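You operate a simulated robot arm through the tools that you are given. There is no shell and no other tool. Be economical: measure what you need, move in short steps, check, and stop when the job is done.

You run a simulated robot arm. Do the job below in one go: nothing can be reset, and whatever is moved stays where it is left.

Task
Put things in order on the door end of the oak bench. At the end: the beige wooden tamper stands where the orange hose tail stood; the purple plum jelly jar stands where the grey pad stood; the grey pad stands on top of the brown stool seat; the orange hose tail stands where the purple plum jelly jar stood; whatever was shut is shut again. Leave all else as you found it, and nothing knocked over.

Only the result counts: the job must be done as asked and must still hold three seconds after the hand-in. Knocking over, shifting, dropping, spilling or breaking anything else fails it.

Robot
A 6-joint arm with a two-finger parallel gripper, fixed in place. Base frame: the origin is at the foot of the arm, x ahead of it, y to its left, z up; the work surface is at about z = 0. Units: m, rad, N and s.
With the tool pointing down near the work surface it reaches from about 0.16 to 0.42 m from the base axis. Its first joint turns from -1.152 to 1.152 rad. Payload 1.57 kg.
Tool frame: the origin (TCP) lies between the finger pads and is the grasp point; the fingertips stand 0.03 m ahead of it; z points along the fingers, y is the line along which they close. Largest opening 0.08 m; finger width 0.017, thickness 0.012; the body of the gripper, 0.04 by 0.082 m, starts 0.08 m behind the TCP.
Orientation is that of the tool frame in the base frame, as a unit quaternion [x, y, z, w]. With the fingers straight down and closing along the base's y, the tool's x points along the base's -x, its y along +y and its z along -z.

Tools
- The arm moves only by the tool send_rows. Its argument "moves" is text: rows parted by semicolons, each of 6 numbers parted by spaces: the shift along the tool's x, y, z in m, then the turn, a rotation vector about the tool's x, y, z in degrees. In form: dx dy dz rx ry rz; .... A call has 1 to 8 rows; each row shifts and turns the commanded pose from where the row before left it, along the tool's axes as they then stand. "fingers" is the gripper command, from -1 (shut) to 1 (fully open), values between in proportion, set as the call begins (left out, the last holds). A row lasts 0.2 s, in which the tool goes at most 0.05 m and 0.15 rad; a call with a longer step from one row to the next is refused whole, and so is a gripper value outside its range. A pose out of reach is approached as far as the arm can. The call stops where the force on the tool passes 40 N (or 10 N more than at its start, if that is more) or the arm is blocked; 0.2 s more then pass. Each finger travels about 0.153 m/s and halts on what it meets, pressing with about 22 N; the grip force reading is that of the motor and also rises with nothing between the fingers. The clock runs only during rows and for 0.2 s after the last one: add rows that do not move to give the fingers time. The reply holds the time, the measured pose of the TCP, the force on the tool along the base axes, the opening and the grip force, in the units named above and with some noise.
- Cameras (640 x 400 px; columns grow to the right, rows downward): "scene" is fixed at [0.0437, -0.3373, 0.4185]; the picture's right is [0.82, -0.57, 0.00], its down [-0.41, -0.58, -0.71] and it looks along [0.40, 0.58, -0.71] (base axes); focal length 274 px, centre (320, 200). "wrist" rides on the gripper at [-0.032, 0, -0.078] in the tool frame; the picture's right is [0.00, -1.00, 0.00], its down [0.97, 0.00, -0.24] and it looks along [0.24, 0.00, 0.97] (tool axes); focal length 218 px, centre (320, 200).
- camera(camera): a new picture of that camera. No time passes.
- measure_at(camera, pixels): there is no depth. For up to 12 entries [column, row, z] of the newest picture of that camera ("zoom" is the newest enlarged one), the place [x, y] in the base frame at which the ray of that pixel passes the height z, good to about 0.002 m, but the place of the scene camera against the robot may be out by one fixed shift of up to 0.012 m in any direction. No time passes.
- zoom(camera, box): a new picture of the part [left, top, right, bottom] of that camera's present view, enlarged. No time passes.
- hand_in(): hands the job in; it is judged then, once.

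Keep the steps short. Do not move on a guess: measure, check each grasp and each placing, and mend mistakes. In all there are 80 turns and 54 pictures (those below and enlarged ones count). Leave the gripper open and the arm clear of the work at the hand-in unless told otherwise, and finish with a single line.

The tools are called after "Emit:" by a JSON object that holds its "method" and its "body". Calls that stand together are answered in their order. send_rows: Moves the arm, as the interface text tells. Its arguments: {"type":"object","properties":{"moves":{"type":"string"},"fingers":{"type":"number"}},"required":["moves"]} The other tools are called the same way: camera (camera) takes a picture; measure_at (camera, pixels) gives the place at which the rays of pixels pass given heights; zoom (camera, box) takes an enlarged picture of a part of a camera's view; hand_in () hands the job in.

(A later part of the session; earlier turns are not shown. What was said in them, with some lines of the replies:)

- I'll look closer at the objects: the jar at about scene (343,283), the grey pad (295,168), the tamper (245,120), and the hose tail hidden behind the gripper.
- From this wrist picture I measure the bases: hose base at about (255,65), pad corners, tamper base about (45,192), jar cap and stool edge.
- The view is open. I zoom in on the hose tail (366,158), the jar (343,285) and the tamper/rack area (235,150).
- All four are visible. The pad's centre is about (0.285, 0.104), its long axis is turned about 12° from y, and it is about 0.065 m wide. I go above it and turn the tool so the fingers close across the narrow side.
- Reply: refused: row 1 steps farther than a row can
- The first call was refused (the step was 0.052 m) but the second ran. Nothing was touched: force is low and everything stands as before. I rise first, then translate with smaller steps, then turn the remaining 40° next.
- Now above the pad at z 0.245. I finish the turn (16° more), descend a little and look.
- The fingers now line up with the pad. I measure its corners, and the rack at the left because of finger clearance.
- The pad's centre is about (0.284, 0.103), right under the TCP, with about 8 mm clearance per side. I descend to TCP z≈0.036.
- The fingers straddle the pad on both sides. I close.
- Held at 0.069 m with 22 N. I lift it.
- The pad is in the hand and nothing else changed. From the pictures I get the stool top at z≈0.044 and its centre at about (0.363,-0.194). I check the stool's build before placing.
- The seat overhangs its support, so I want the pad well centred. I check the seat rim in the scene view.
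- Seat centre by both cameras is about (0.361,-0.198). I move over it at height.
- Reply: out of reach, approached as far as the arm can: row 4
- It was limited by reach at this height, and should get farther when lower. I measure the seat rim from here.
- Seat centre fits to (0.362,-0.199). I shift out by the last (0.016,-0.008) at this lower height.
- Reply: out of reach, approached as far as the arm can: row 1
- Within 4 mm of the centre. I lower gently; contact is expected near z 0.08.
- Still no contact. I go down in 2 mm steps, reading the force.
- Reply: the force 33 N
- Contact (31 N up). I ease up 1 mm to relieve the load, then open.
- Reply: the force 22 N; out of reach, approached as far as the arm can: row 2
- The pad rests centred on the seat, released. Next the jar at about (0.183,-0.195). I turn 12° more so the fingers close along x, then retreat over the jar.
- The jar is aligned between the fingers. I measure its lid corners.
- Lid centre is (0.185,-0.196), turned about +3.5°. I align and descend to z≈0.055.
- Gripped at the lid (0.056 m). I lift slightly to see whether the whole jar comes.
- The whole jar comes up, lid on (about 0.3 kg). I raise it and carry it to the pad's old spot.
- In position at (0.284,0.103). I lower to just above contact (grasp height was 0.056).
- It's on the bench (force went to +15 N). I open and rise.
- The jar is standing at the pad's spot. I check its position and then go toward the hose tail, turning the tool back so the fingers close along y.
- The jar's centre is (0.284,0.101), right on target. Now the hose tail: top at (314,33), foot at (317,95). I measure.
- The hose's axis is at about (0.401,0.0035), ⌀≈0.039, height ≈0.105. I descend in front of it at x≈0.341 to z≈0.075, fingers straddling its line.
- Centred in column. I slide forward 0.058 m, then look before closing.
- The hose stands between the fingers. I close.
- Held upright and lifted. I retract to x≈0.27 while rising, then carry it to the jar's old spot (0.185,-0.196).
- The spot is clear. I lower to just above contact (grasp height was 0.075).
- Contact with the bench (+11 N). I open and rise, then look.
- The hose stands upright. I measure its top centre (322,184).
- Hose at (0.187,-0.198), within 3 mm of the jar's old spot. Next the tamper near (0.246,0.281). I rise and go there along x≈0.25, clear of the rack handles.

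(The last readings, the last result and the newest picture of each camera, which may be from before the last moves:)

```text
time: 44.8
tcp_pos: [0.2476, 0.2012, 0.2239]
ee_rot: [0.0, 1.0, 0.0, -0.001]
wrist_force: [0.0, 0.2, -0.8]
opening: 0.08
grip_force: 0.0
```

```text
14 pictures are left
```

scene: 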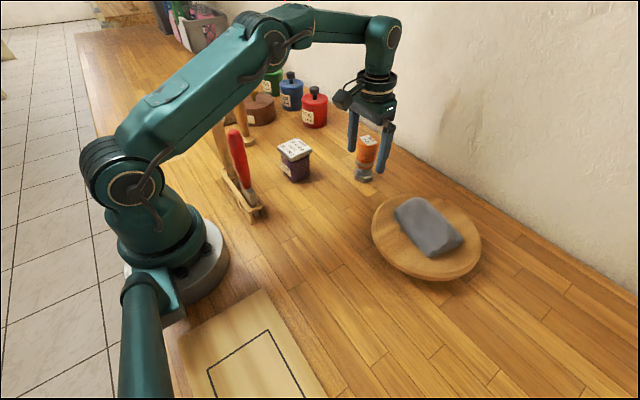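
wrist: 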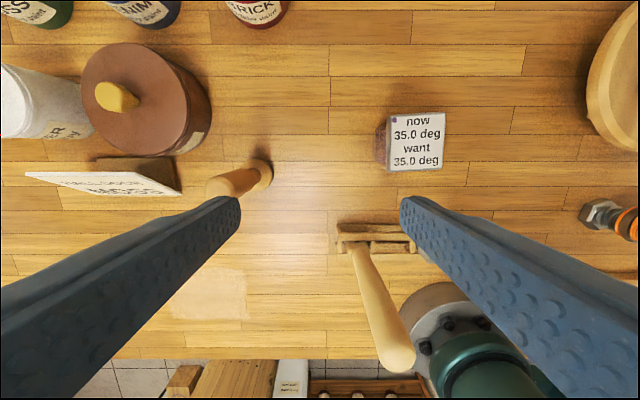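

I see the tamper: foot at (256,174), top at (218,187). I measure it and the nearby sign and pot.

Emit:
{"method": "measure_at", "body": {"camera": "wrist", "pixels": [[257, 174, 0.01], [273, 176, 0.01], [218, 187, 0.122], [218, 187, 0.11], [181, 194, 0.0], [181, 194, 0.05], [172, 165, 0.0], [212, 125, 0.01], [175, 155, 0.05], [115, 95, 0.075]]}}

Emit:
{"method": "zoom", "body": {"camera": "wrist", "box": [60, 80, 300, 230]}}

```text
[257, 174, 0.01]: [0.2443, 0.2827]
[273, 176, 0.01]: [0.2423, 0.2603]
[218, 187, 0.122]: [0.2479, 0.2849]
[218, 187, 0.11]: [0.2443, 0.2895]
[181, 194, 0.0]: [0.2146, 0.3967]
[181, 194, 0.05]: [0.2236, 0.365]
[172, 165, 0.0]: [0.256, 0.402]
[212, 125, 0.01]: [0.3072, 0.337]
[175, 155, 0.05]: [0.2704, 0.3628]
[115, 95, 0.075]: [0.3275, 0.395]
```

```text
2.67 times, centred on (180, 155) of wrist
```

zoom: 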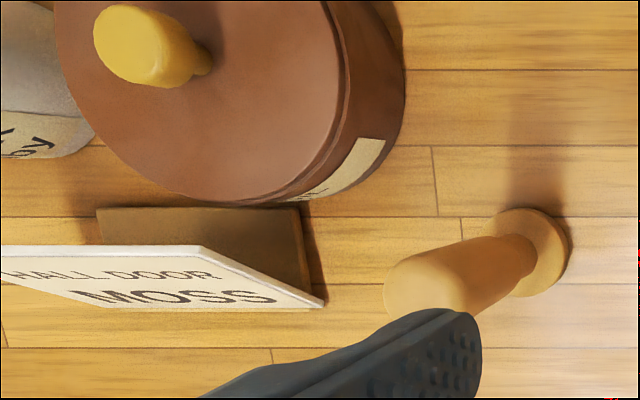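

Tamper axis is (0.245,0.283), and the sign (y≥0.365) and pot are clear of the left finger. I go above it.

Emit:
{"method": "send_rows", "body": {"moves": "0.0025 0.041 0 0 0 0; 0 0.041 0 0 0 0; 0 0 0.02 0 0 0; 0 0 0 0 0 0"}}

Emit:
{"method": "camera", "body": {"camera": "wrist"}}

```text
time: 45.8
tcp_pos: [0.2387, 0.2695, 0.1949]
ee_rot: [0.0, 1.0, 0.0, 0.001]
wrist_force: [1.0, 0.4, 0.6]
opening: 0.0801
grip_force: 0.2
out of reach, approached as far as the arm can: row 2
```

```text
12 pictures are left
```

wrist: 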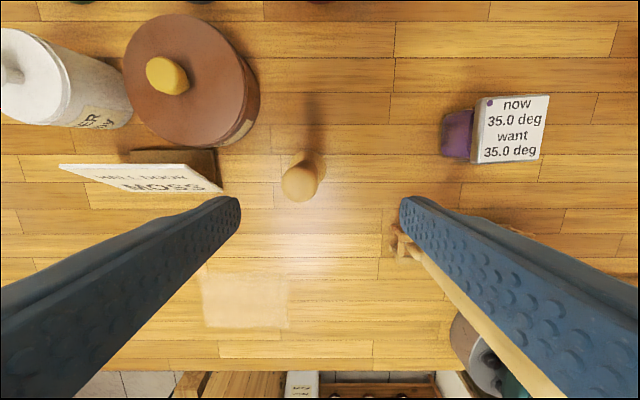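

Stopped 15 mm short by reach at that height. I measure again from here; the tips (z 0.165) clear the tamper top.

Emit:
{"method": "measure_at", "body": {"camera": "wrist", "pixels": [[300, 182, 0.12], [311, 168, 0.01], [222, 190, 0.05], [215, 185, 0.0], [245, 120, 0.01]]}}

Emit:
{"method": "send_rows", "body": {"moves": "-0.0055 0.0135 0.004 0 0 0; 0 0 0 0 0 0"}}

```text
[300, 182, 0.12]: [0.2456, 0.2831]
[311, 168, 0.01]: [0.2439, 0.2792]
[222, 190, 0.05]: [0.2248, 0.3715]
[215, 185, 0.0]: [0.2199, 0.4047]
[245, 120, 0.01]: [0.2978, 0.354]
```

```text
time: 46.4
tcp_pos: [0.2424, 0.2824, 0.192]
ee_rot: [0.0, 1.0, -0.001, -0.001]
wrist_force: [-0.8, -0.1, -0.1]
opening: 0.08
grip_force: 0.1
```

Tamper at (0.245,0.282); the TCP is now over it. I descend to z≈0.085 in steps.

Emit:
{"method": "send_rows", "body": {"moves": "-0.002 0 0.035 0 0 0; 0 0 0.035 0 0 0; 0 0 0.02 0 0 0; 0 0 0.017 0 0 0; 0 0 0 0 0 0"}}

Emit:
{"method": "camera", "body": {"camera": "wrist"}}

```text
time: 47.6
tcp_pos: [0.2459, 0.2844, 0.0845]
ee_rot: [0.001, 1.0, 0.0, 0.0]
wrist_force: [-0.5, 0.1, 0.9]
opening: 0.08
grip_force: 0.0
```

```text
11 pictures are left
```

wrist: 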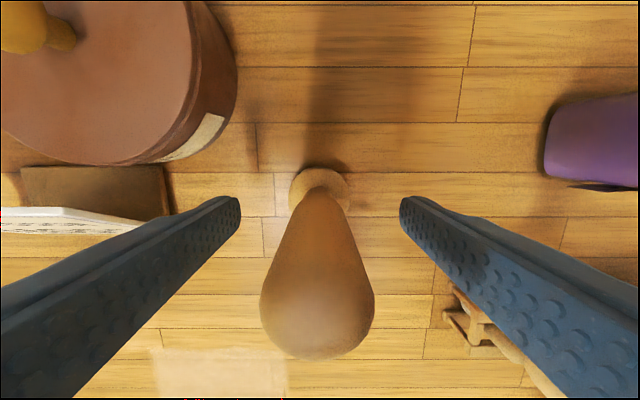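

The tamper is centred between the fingers. I close, then lift a little.

Emit:
{"method": "send_rows", "body": {"moves": "0 0 0 0 0 0; 0 0 0 0 0 0; 0 0 0 0 0 0", "fingers": -1}}

Emit:
{"method": "send_rows", "body": {"moves": "0 0 -0.015 0 0 0; 0 0 -0.015 0 0 0; 0 0 0 0 0 0"}}

Emit:
{"method": "zoom", "body": {"camera": "scene", "box": [180, 40, 340, 180]}}

```text
time: 48.4
tcp_pos: [0.2463, 0.2849, 0.0849]
ee_rot: [0.0, 1.0, 0.0, 0.0]
wrist_force: [0.4, -0.3, 0.4]
opening: 0.0257
grip_force: 21.6
```

```text
time: 49.2
tcp_pos: [0.2463, 0.2821, 0.1162]
ee_rot: [0.0, 1.0, 0.0, 0.0]
wrist_force: [0.7, 0.4, -2.1]
opening: 0.0255
grip_force: 22.2
```

```text
2.86 times, centred on (260, 110) of scene
```

zoom: 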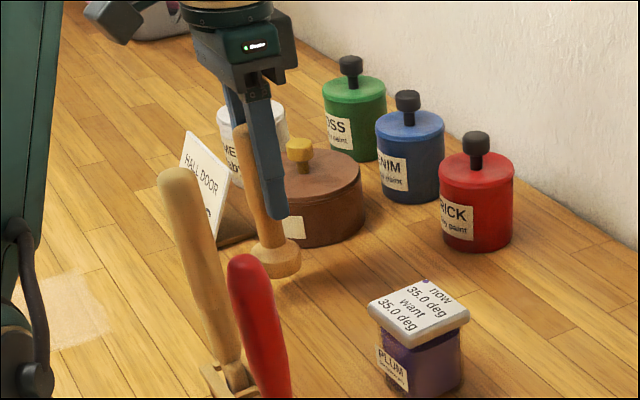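

The tamper hangs straight. I carry it around: first inward and up to z≈0.18, then past the jar at x≈0.235, to y≈0.004.

Emit:
{"method": "send_rows", "body": {"moves": "0.004 -0.036 -0.02 0 0 0; 0.004 -0.036 -0.022 0 0 0; 0.004 -0.036 -0.025 0 0 0; 0 -0.043 0 0 0 0; 0 -0.043 0 0 0 0; 0 -0.043 0 0 0 0; 0 -0.043 0 0 0 0; 0 0 0 0 0 0"}}

```text
time: 51.0
tcp_pos: [0.2341, 0.003, 0.1827]
ee_rot: [0.0, 1.0, 0.0, 0.0]
wrist_force: [0.1, -0.8, -1.6]
opening: 0.0253
grip_force: 21.9
```

At y=0.003. I move forward and lower so the foot is about 15 mm above the bench at x≈0.355, then out to x≈0.404.

Emit:
{"method": "send_rows", "body": {"moves": "-0.04 0 0.02 0 0 0; -0.04 0 0.028 0 0 0; -0.04 0 0.02 0 0 0; 0 0 0.015 0 0 0; -0.03 0 0 0 0 0; -0.02 0 0 0 0 0; 0 0 0 0 0 0"}}

Emit:
{"method": "camera", "body": {"camera": "scene"}}

```text
time: 52.6
tcp_pos: [0.4039, 0.002, 0.0968]
ee_rot: [0.0, 1.0, 0.0, -0.001]
wrist_force: [0.2, 0.0, -2.1]
opening: 0.0262
grip_force: 21.5
```

```text
9 pictures are left
```

scene: 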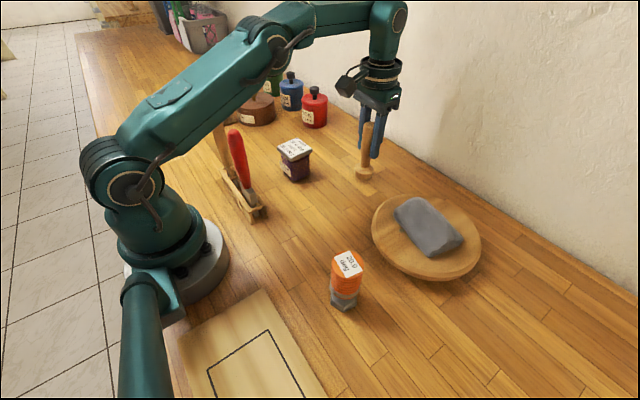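

Good, over the hose's old spot. I lower to just above contact (grasp height was 0.085).

Emit:
{"method": "send_rows", "body": {"moves": "0 0 0.009 0 0 0; 0 0 0 0 0 0; 0 0 0.0015 0 0 0; 0 0 0 0 0 0"}}

Emit:
{"method": "send_rows", "body": {"moves": "0 0 0.001 0 0 0; 0 0 0 0 0 0"}}

```text
time: 53.6
tcp_pos: [0.4039, 0.0021, 0.0875]
ee_rot: [0.0, 1.0, 0.0, 0.0]
wrist_force: [0.7, 0.0, -2.5]
opening: 0.0256
grip_force: 22.5
```

```text
time: 54.2
tcp_pos: [0.4035, 0.0035, 0.0877]
ee_rot: [0.0, 1.0, 0.0, 0.0]
wrist_force: [-0.4, -1.0, -2.5]
opening: 0.0258
grip_force: 22.4
```

Emit:
{"method": "send_rows", "body": {"moves": "0 0 0.0012 0 0 0; 0 0 0 0 0 0"}}

```text
time: 54.8
tcp_pos: [0.4047, 0.0035, 0.0852]
ee_rot: [0.0, 1.0, 0.0, 0.001]
wrist_force: [0.3, -0.3, -1.7]
opening: 0.0256
grip_force: 22.4
```

Emit:
{"method": "send_rows", "body": {"moves": "0 0 0.001 0 0 0; 0 0 0 0 0 0"}}

```text
time: 55.4
tcp_pos: [0.4045, 0.0025, 0.085]
ee_rot: [0.0, 1.0, -0.001, 0.0]
wrist_force: [1.0, -0.3, -2.6]
opening: 0.0257
grip_force: 21.7
```

Emit:
{"method": "send_rows", "body": {"moves": "0 0 0.001 0 0 0; 0 0 0 0 0 0"}}

```text
time: 56.0
tcp_pos: [0.4029, 0.0032, 0.0847]
ee_rot: [0.0, 1.0, 0.0, 0.0]
wrist_force: [-4.5, -1.6, 7.6]
opening: 0.0256
grip_force: 21.9
```

Contact (+8 N). I open and back straight out along -x with the fingers astride, then rise.

Emit:
{"method": "send_rows", "body": {"moves": "0 0 0 0 0 0; 0 0 0 0 0 0", "fingers": 1}}

Emit:
{"method": "send_rows", "body": {"moves": "0.02 0 0 0 0 0; 0.035 0 0 0 0 0; 0 0 -0.04 0 0 0; 0.02 0 -0.04 0 0 0; 0.03 0 -0.02 0 0 0; 0 0 0 0 0 0"}}

Emit:
{"method": "camera", "body": {"camera": "wrist"}}

Emit:
{"method": "camera", "body": {"camera": "scene"}}

```text
time: 56.6
tcp_pos: [0.404, 0.003, 0.0827]
ee_rot: [0.0, 1.0, 0.0, 0.001]
wrist_force: [-0.2, 0.4, -0.2]
opening: 0.0798
grip_force: 0.1
```

```text
time: 58.0
tcp_pos: [0.2997, 0.0043, 0.1854]
ee_rot: [0.0, 1.0, -0.001, 0.0]
wrist_force: [0.7, -0.3, 0.7]
opening: 0.0798
grip_force: 0.1
```

```text
8 pictures are left
```

wrist: 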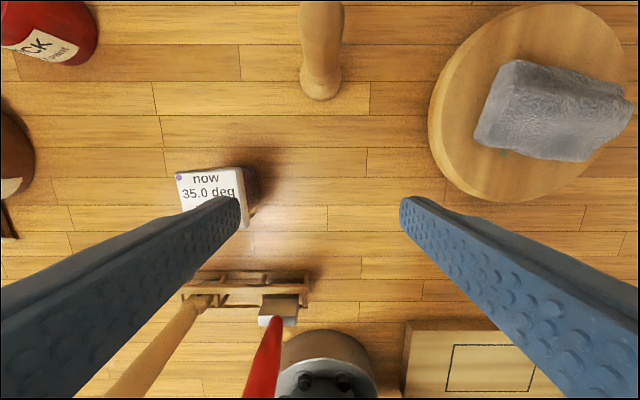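

```text
7 pictures are left
```

scene: 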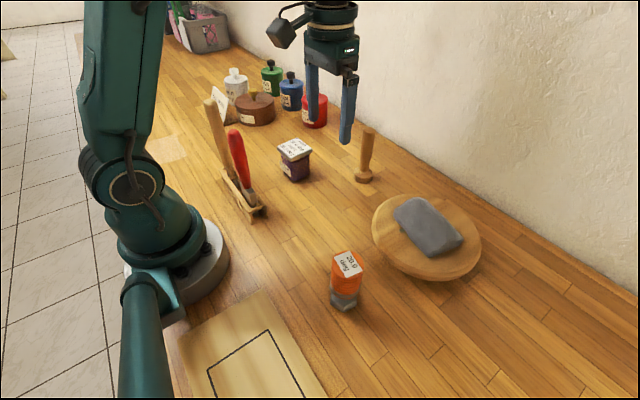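

The tamper stands. I check its foot position (near edge at (321,100), foot centre about (321,84)).

Emit:
{"method": "measure_at", "body": {"camera": "wrist", "pixels": [[321, 101, 0.0], [321, 83, 0.012], [300, 85, 0.01], [342, 85, 0.01]]}}

Emit:
{"method": "zoom", "body": {"camera": "scene", "box": [260, 110, 500, 320]}}

```text
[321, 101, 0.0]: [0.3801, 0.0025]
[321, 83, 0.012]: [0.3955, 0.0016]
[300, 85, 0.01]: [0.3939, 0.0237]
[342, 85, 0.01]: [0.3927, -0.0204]
```

```text
1.90 times, centred on (380, 215) of scene
```

zoom: 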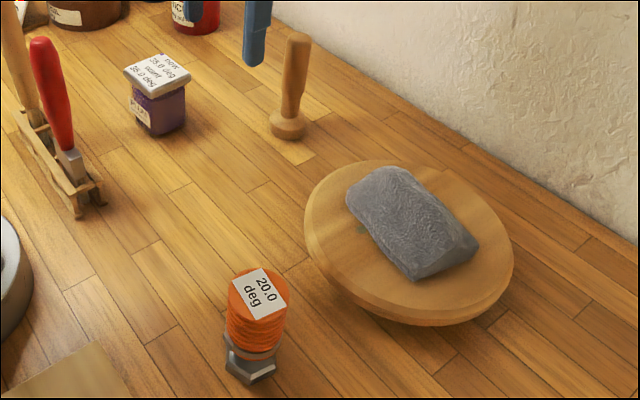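

All four stand at their targets: tamper about (0.403,0.003), jar (0.284,0.101), hose (0.187,-0.198), and the pad centred on the seat. Nothing else has moved, I opened nothing, the gripper is open and the arm is clear. I hand in.

Emit:
{"method": "hand_in", "body": {}}

```text
The job is handed in.
```

The tamper, jelly jar, grey pad and hose tail all stand where asked, the jar's lid stayed on, nothing else was moved, and the job is handed in.
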